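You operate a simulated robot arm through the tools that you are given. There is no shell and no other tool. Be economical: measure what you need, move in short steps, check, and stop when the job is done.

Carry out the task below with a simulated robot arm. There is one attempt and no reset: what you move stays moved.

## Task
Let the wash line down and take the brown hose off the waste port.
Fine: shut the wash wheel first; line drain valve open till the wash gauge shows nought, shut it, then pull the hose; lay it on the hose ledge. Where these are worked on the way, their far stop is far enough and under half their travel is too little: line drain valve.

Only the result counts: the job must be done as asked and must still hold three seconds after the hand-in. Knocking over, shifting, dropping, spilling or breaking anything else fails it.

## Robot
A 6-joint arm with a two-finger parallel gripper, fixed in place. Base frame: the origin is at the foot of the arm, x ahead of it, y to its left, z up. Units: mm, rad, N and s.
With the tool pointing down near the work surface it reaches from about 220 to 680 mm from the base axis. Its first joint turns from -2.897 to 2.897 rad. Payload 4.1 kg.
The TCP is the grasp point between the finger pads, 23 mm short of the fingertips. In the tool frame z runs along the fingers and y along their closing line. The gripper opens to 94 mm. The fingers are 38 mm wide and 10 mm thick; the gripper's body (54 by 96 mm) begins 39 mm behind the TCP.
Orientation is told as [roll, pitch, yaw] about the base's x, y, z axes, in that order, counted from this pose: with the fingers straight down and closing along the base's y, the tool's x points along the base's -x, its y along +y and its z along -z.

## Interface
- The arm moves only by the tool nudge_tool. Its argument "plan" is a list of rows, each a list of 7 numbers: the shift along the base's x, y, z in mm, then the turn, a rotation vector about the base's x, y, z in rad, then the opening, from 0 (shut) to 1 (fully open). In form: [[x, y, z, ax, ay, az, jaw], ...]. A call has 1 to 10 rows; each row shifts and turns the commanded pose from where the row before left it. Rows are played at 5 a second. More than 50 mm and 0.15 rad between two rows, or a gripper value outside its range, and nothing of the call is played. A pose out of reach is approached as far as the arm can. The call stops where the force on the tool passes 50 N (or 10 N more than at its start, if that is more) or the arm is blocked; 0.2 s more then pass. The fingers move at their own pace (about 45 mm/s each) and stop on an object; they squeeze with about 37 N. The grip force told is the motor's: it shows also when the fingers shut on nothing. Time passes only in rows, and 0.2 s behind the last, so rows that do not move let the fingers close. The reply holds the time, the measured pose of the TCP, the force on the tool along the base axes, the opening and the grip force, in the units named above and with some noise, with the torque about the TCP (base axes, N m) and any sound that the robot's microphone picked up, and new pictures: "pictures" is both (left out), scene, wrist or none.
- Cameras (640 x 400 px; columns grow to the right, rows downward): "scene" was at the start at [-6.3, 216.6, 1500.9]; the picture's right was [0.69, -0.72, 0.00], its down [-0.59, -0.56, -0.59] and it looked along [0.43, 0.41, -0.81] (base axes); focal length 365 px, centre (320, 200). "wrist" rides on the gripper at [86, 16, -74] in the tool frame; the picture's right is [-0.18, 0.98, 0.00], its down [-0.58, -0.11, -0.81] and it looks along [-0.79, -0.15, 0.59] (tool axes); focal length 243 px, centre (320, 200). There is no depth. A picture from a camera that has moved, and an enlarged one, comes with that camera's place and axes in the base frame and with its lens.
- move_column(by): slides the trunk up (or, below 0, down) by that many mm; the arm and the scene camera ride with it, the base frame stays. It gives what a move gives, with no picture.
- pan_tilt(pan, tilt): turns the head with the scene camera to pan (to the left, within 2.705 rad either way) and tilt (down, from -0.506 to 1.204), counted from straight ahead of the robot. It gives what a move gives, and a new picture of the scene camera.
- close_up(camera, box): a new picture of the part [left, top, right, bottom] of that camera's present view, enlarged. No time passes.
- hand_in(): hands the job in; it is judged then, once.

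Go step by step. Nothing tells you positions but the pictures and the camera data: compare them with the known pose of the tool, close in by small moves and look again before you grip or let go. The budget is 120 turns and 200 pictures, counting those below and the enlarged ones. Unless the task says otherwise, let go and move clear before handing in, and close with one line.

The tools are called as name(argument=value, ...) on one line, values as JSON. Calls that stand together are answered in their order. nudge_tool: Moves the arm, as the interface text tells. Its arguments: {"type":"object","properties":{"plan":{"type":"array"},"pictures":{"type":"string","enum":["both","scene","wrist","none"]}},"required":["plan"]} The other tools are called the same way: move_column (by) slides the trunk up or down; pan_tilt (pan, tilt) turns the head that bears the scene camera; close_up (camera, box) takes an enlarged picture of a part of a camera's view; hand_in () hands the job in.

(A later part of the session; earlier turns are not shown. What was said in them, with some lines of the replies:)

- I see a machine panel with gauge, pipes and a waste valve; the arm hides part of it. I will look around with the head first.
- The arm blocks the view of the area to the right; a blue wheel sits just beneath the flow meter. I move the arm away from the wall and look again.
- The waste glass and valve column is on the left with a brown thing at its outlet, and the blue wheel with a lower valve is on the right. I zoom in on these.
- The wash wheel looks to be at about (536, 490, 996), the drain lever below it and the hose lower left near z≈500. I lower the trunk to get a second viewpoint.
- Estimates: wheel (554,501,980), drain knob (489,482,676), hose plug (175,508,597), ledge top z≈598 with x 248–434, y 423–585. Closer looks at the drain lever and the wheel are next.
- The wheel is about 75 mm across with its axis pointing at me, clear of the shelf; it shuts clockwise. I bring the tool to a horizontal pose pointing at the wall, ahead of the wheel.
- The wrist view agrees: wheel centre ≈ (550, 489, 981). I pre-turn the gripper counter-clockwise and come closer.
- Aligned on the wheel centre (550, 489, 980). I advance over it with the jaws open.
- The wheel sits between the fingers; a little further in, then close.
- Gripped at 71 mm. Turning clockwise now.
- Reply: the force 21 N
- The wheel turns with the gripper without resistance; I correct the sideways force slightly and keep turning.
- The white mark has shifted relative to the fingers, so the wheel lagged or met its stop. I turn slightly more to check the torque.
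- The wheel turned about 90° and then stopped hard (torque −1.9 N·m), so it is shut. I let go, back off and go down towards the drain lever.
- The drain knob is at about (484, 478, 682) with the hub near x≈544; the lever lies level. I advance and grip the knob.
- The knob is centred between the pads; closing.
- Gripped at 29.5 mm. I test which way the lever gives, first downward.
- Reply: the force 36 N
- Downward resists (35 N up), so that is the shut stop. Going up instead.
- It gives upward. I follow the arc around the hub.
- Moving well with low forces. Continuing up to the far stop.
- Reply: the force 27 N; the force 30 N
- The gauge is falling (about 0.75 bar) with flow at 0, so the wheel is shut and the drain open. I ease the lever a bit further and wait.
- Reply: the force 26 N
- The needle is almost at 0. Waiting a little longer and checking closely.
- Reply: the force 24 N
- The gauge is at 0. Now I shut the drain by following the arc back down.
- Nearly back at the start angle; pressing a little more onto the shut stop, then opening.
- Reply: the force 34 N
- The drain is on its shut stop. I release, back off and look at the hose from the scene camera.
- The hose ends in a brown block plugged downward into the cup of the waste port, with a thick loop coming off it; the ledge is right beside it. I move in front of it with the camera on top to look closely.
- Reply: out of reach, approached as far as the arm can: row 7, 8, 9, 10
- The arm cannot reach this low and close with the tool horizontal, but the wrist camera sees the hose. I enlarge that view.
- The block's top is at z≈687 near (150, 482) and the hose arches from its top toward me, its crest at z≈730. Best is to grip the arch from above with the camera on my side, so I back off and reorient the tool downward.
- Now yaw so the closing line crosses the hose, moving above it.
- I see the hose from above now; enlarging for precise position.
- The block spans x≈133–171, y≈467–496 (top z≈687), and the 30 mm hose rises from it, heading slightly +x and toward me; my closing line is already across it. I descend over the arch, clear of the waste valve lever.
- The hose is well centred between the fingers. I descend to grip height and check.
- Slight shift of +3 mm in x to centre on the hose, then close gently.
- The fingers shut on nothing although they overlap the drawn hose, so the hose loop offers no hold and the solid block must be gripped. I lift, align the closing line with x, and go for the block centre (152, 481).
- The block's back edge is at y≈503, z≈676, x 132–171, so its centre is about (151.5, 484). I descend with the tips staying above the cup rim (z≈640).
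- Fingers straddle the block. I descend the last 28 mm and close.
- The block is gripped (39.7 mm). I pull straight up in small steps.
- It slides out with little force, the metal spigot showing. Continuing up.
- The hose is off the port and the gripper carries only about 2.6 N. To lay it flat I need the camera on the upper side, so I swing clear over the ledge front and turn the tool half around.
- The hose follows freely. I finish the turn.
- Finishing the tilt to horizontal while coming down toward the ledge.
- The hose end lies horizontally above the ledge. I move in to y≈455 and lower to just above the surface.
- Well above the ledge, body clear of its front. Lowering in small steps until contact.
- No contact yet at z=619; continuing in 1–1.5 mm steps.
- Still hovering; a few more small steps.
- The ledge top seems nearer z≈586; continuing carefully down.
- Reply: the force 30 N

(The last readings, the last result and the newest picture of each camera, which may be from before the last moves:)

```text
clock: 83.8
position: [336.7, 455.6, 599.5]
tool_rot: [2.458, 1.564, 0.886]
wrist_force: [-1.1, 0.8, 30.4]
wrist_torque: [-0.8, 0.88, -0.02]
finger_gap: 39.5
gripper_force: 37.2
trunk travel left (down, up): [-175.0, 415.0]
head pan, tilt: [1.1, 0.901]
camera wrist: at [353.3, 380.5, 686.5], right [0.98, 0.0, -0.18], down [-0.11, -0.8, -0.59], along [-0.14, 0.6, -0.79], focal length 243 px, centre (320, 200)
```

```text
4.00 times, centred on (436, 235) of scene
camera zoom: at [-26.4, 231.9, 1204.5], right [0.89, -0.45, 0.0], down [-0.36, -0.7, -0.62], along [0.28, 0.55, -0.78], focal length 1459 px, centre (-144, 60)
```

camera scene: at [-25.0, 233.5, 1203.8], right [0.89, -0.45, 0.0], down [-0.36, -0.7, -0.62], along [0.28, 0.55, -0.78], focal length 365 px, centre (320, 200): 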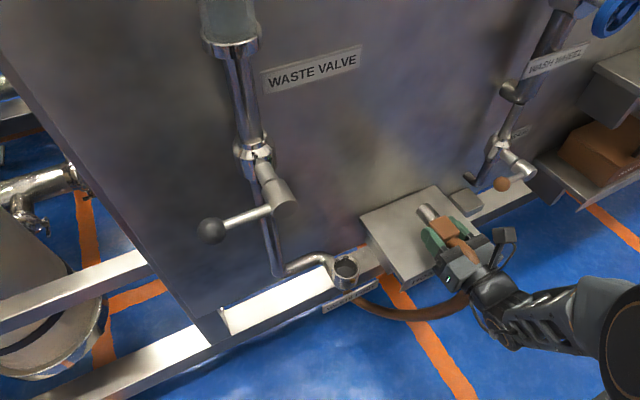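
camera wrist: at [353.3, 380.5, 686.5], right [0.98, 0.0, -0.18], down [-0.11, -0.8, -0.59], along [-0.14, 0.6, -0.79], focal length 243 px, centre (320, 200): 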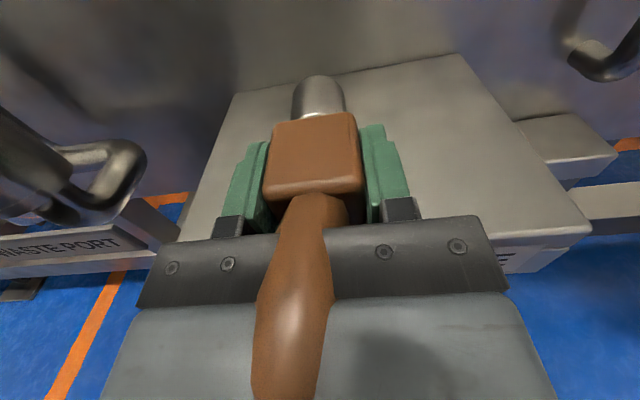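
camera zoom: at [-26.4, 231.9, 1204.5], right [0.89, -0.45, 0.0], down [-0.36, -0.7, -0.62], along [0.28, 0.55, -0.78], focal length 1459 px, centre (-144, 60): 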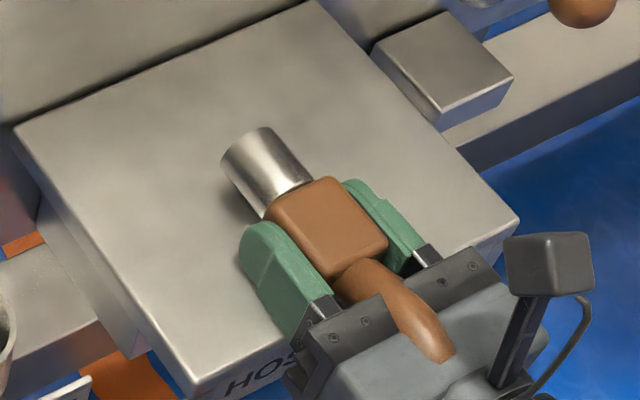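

Contact: 30 N, at the left finger's base on the ledge front edge, so the block is within a few mm of the surface. I relieve the load and open slowly.

nudge_tool(plan=[[0, 0, 2, 0, 0, 0, 0.2], [0, 0, 1.5, 0, 0, 0, 0.2], [0, 0, 0, 0, 0, 0, 0.42], [0, 0, 0, 0, 0, 0, 0.46], [0, 0, 0, 0, 0, 0, 0.5], [0, 0, 0, 0, 0, 0, 0.55], [0, 0, 0, 0, 0, 0, 0.6], [0, 0, 0, 0, 0, 0, 0.6]], pictures="wrist")

close_up(camera="scene", box=[372, 185, 500, 285])

```text
clock: 85.6
position: [336.3, 455.8, 600.6]
tool_rot: [0.824, 1.568, -0.746]
wrist_force: [5.6, -2.1, 9.8]
wrist_torque: [-0.06, 0.25, 0.07]
finger_gap: 54.1
gripper_force: 0.1
trunk travel left (down, up): [-175.0, 415.0]
head pan, tilt: [1.1, 0.901]
camera wrist: at [353.1, 380.9, 687.0], right [0.98, 0.0, -0.18], down [-0.11, -0.81, -0.58], along [-0.15, 0.59, -0.79], focal length 243 px, centre (320, 200)
```

wrist: 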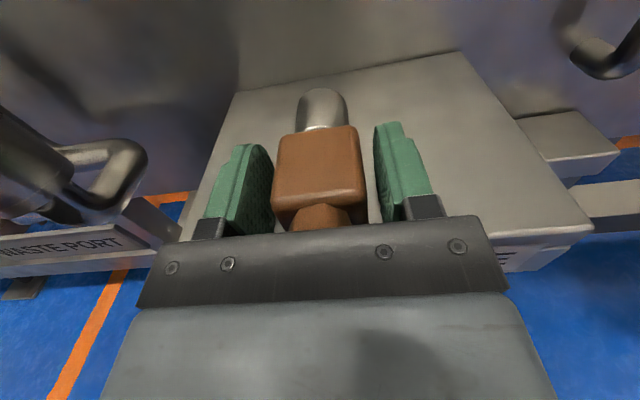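

```text
4.00 times, centred on (436, 235) of scene
camera zoom: at [-25.3, 232.7, 1203.9], right [0.89, -0.45, 0.0], down [-0.36, -0.7, -0.62], along [0.28, 0.55, -0.78], focal length 1459 px, centre (-144, 60)
```

zoom: 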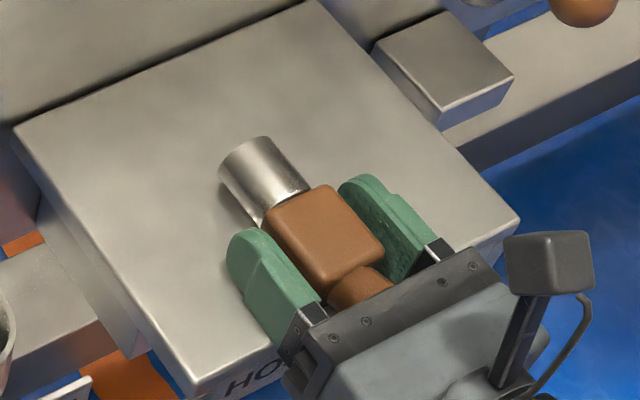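

The block has settled on the ledge, free between the fingers. I open a bit more and draw back along −y.

nudge_tool(plan=[[0, 0, 2, 0, 0, 0, 0.7], [0, 0, 0, 0, 0, 0, 0.75], [0, -10, 1, 0, 0, 0, 0.75], [0, -15, 1, 0, 0, 0, 0.75], [0, -20, 0, 0, 0, 0, 0.75], [0, -30, 0, 0, 0, 0, 0.75], [0, -40, 0, 0, 0, 0, 0.75]])

close_up(camera="scene", box=[308, 175, 500, 325])

```text
clock: 87.2
position: [337.0, 341.0, 604.5]
tool_rot: [1.327, 1.569, -0.242]
wrist_force: [0.6, 0.0, 0.1]
wrist_torque: [0.01, 0.0, -0.02]
finger_gap: 70.4
gripper_force: 0.2
trunk travel left (down, up): [-175.0, 415.0]
head pan, tilt: [1.1, 0.901]
camera scene: at [-25.1, 233.7, 1203.8], right [0.89, -0.45, 0.0], down [-0.36, -0.7, -0.62], along [0.28, 0.55, -0.78], focal length 365 px, centre (320, 200)
camera wrist: at [353.4, 266.2, 691.2], right [0.98, 0.0, -0.18], down [-0.11, -0.81, -0.58], along [-0.15, 0.59, -0.79], focal length 243 px, centre (320, 200)
```

scene: 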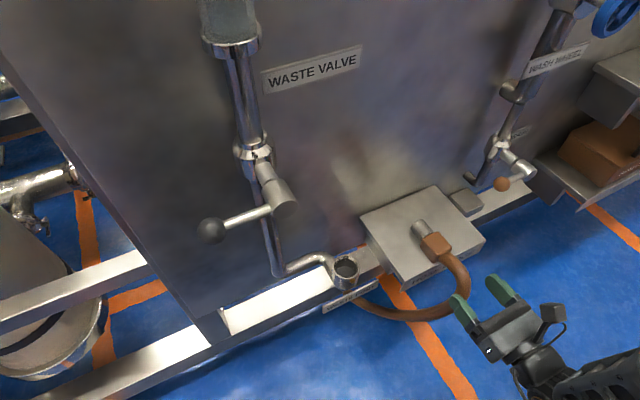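
wrist: 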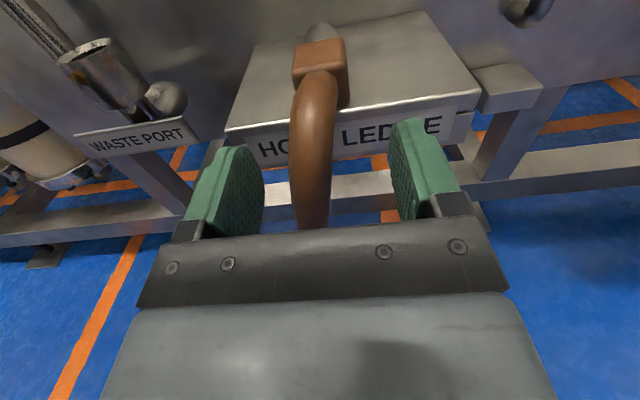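

```text
2.67 times, centred on (404, 250) of scene
camera zoom: at [-25.1, 233.7, 1203.8], right [0.89, -0.45, 0.0], down [-0.36, -0.7, -0.62], along [0.28, 0.55, -0.78], focal length 972 px, centre (96, 67)
```

zoom: 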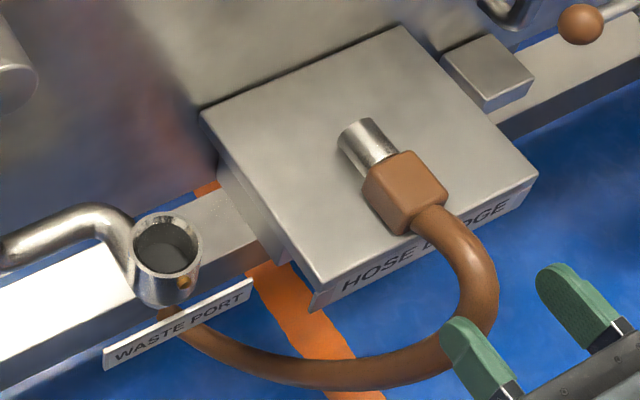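

The hose lies on the ledge. I back further away and check the gauge, wheel and drain once more.

nudge_tool(plan=[[0, -40, 10, 0, 0, 0, 0.75], [0, -30, 10, 0, 0, 0, 0.75]], pictures="none")

pan_tilt(pan=0.85, tilt=0.35)

```text
clock: 87.8
position: [337.7, 270.6, 624.5]
tool_rot: [1.106, 1.569, -0.463]
wrist_force: [0.1, 0.2, -0.2]
wrist_torque: [0.05, 0.0, -0.02]
finger_gap: 70.3
gripper_force: 0.0
trunk travel left (down, up): [-175.0, 415.0]
head pan, tilt: [1.1, 0.901]
```

```text
clock: 88.8
position: [337.0, 271.0, 623.9]
tool_rot: [0.961, 1.568, -0.609]
wrist_force: [-0.8, 0.4, 0.0]
wrist_torque: [0.01, 0.0, 0.0]
finger_gap: 70.7
gripper_force: 0.1
trunk travel left (down, up): [-175.0, 415.0]
head pan, tilt: [0.85, 0.351]
camera scene: at [2.0, 236.0, 1251.3], right [0.75, -0.66, 0.0], down [-0.23, -0.26, -0.94], along [0.62, 0.71, -0.34], focal length 365 px, centre (320, 200)
```

scene: 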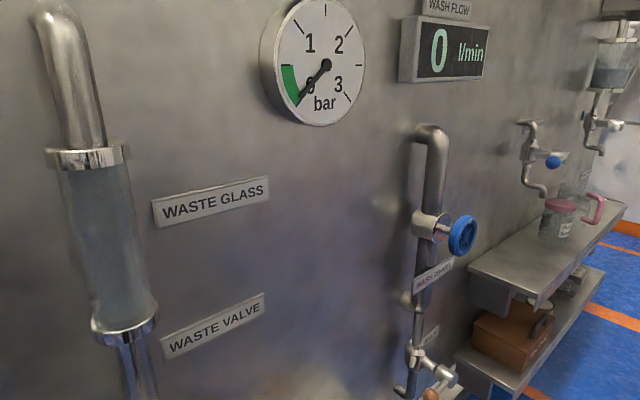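

The gauge and flow both read 0. The drain lever is level, the wheel is shut, the hose is on the ledge and the arm is clear, so I am handing in.

hand_in()

```text
The job is handed in.
```

I shut the wash wheel, opened the line drain until the wash gauge read 0 and shut it again, then pulled the brown hose off the waste port and laid it on the hose ledge.
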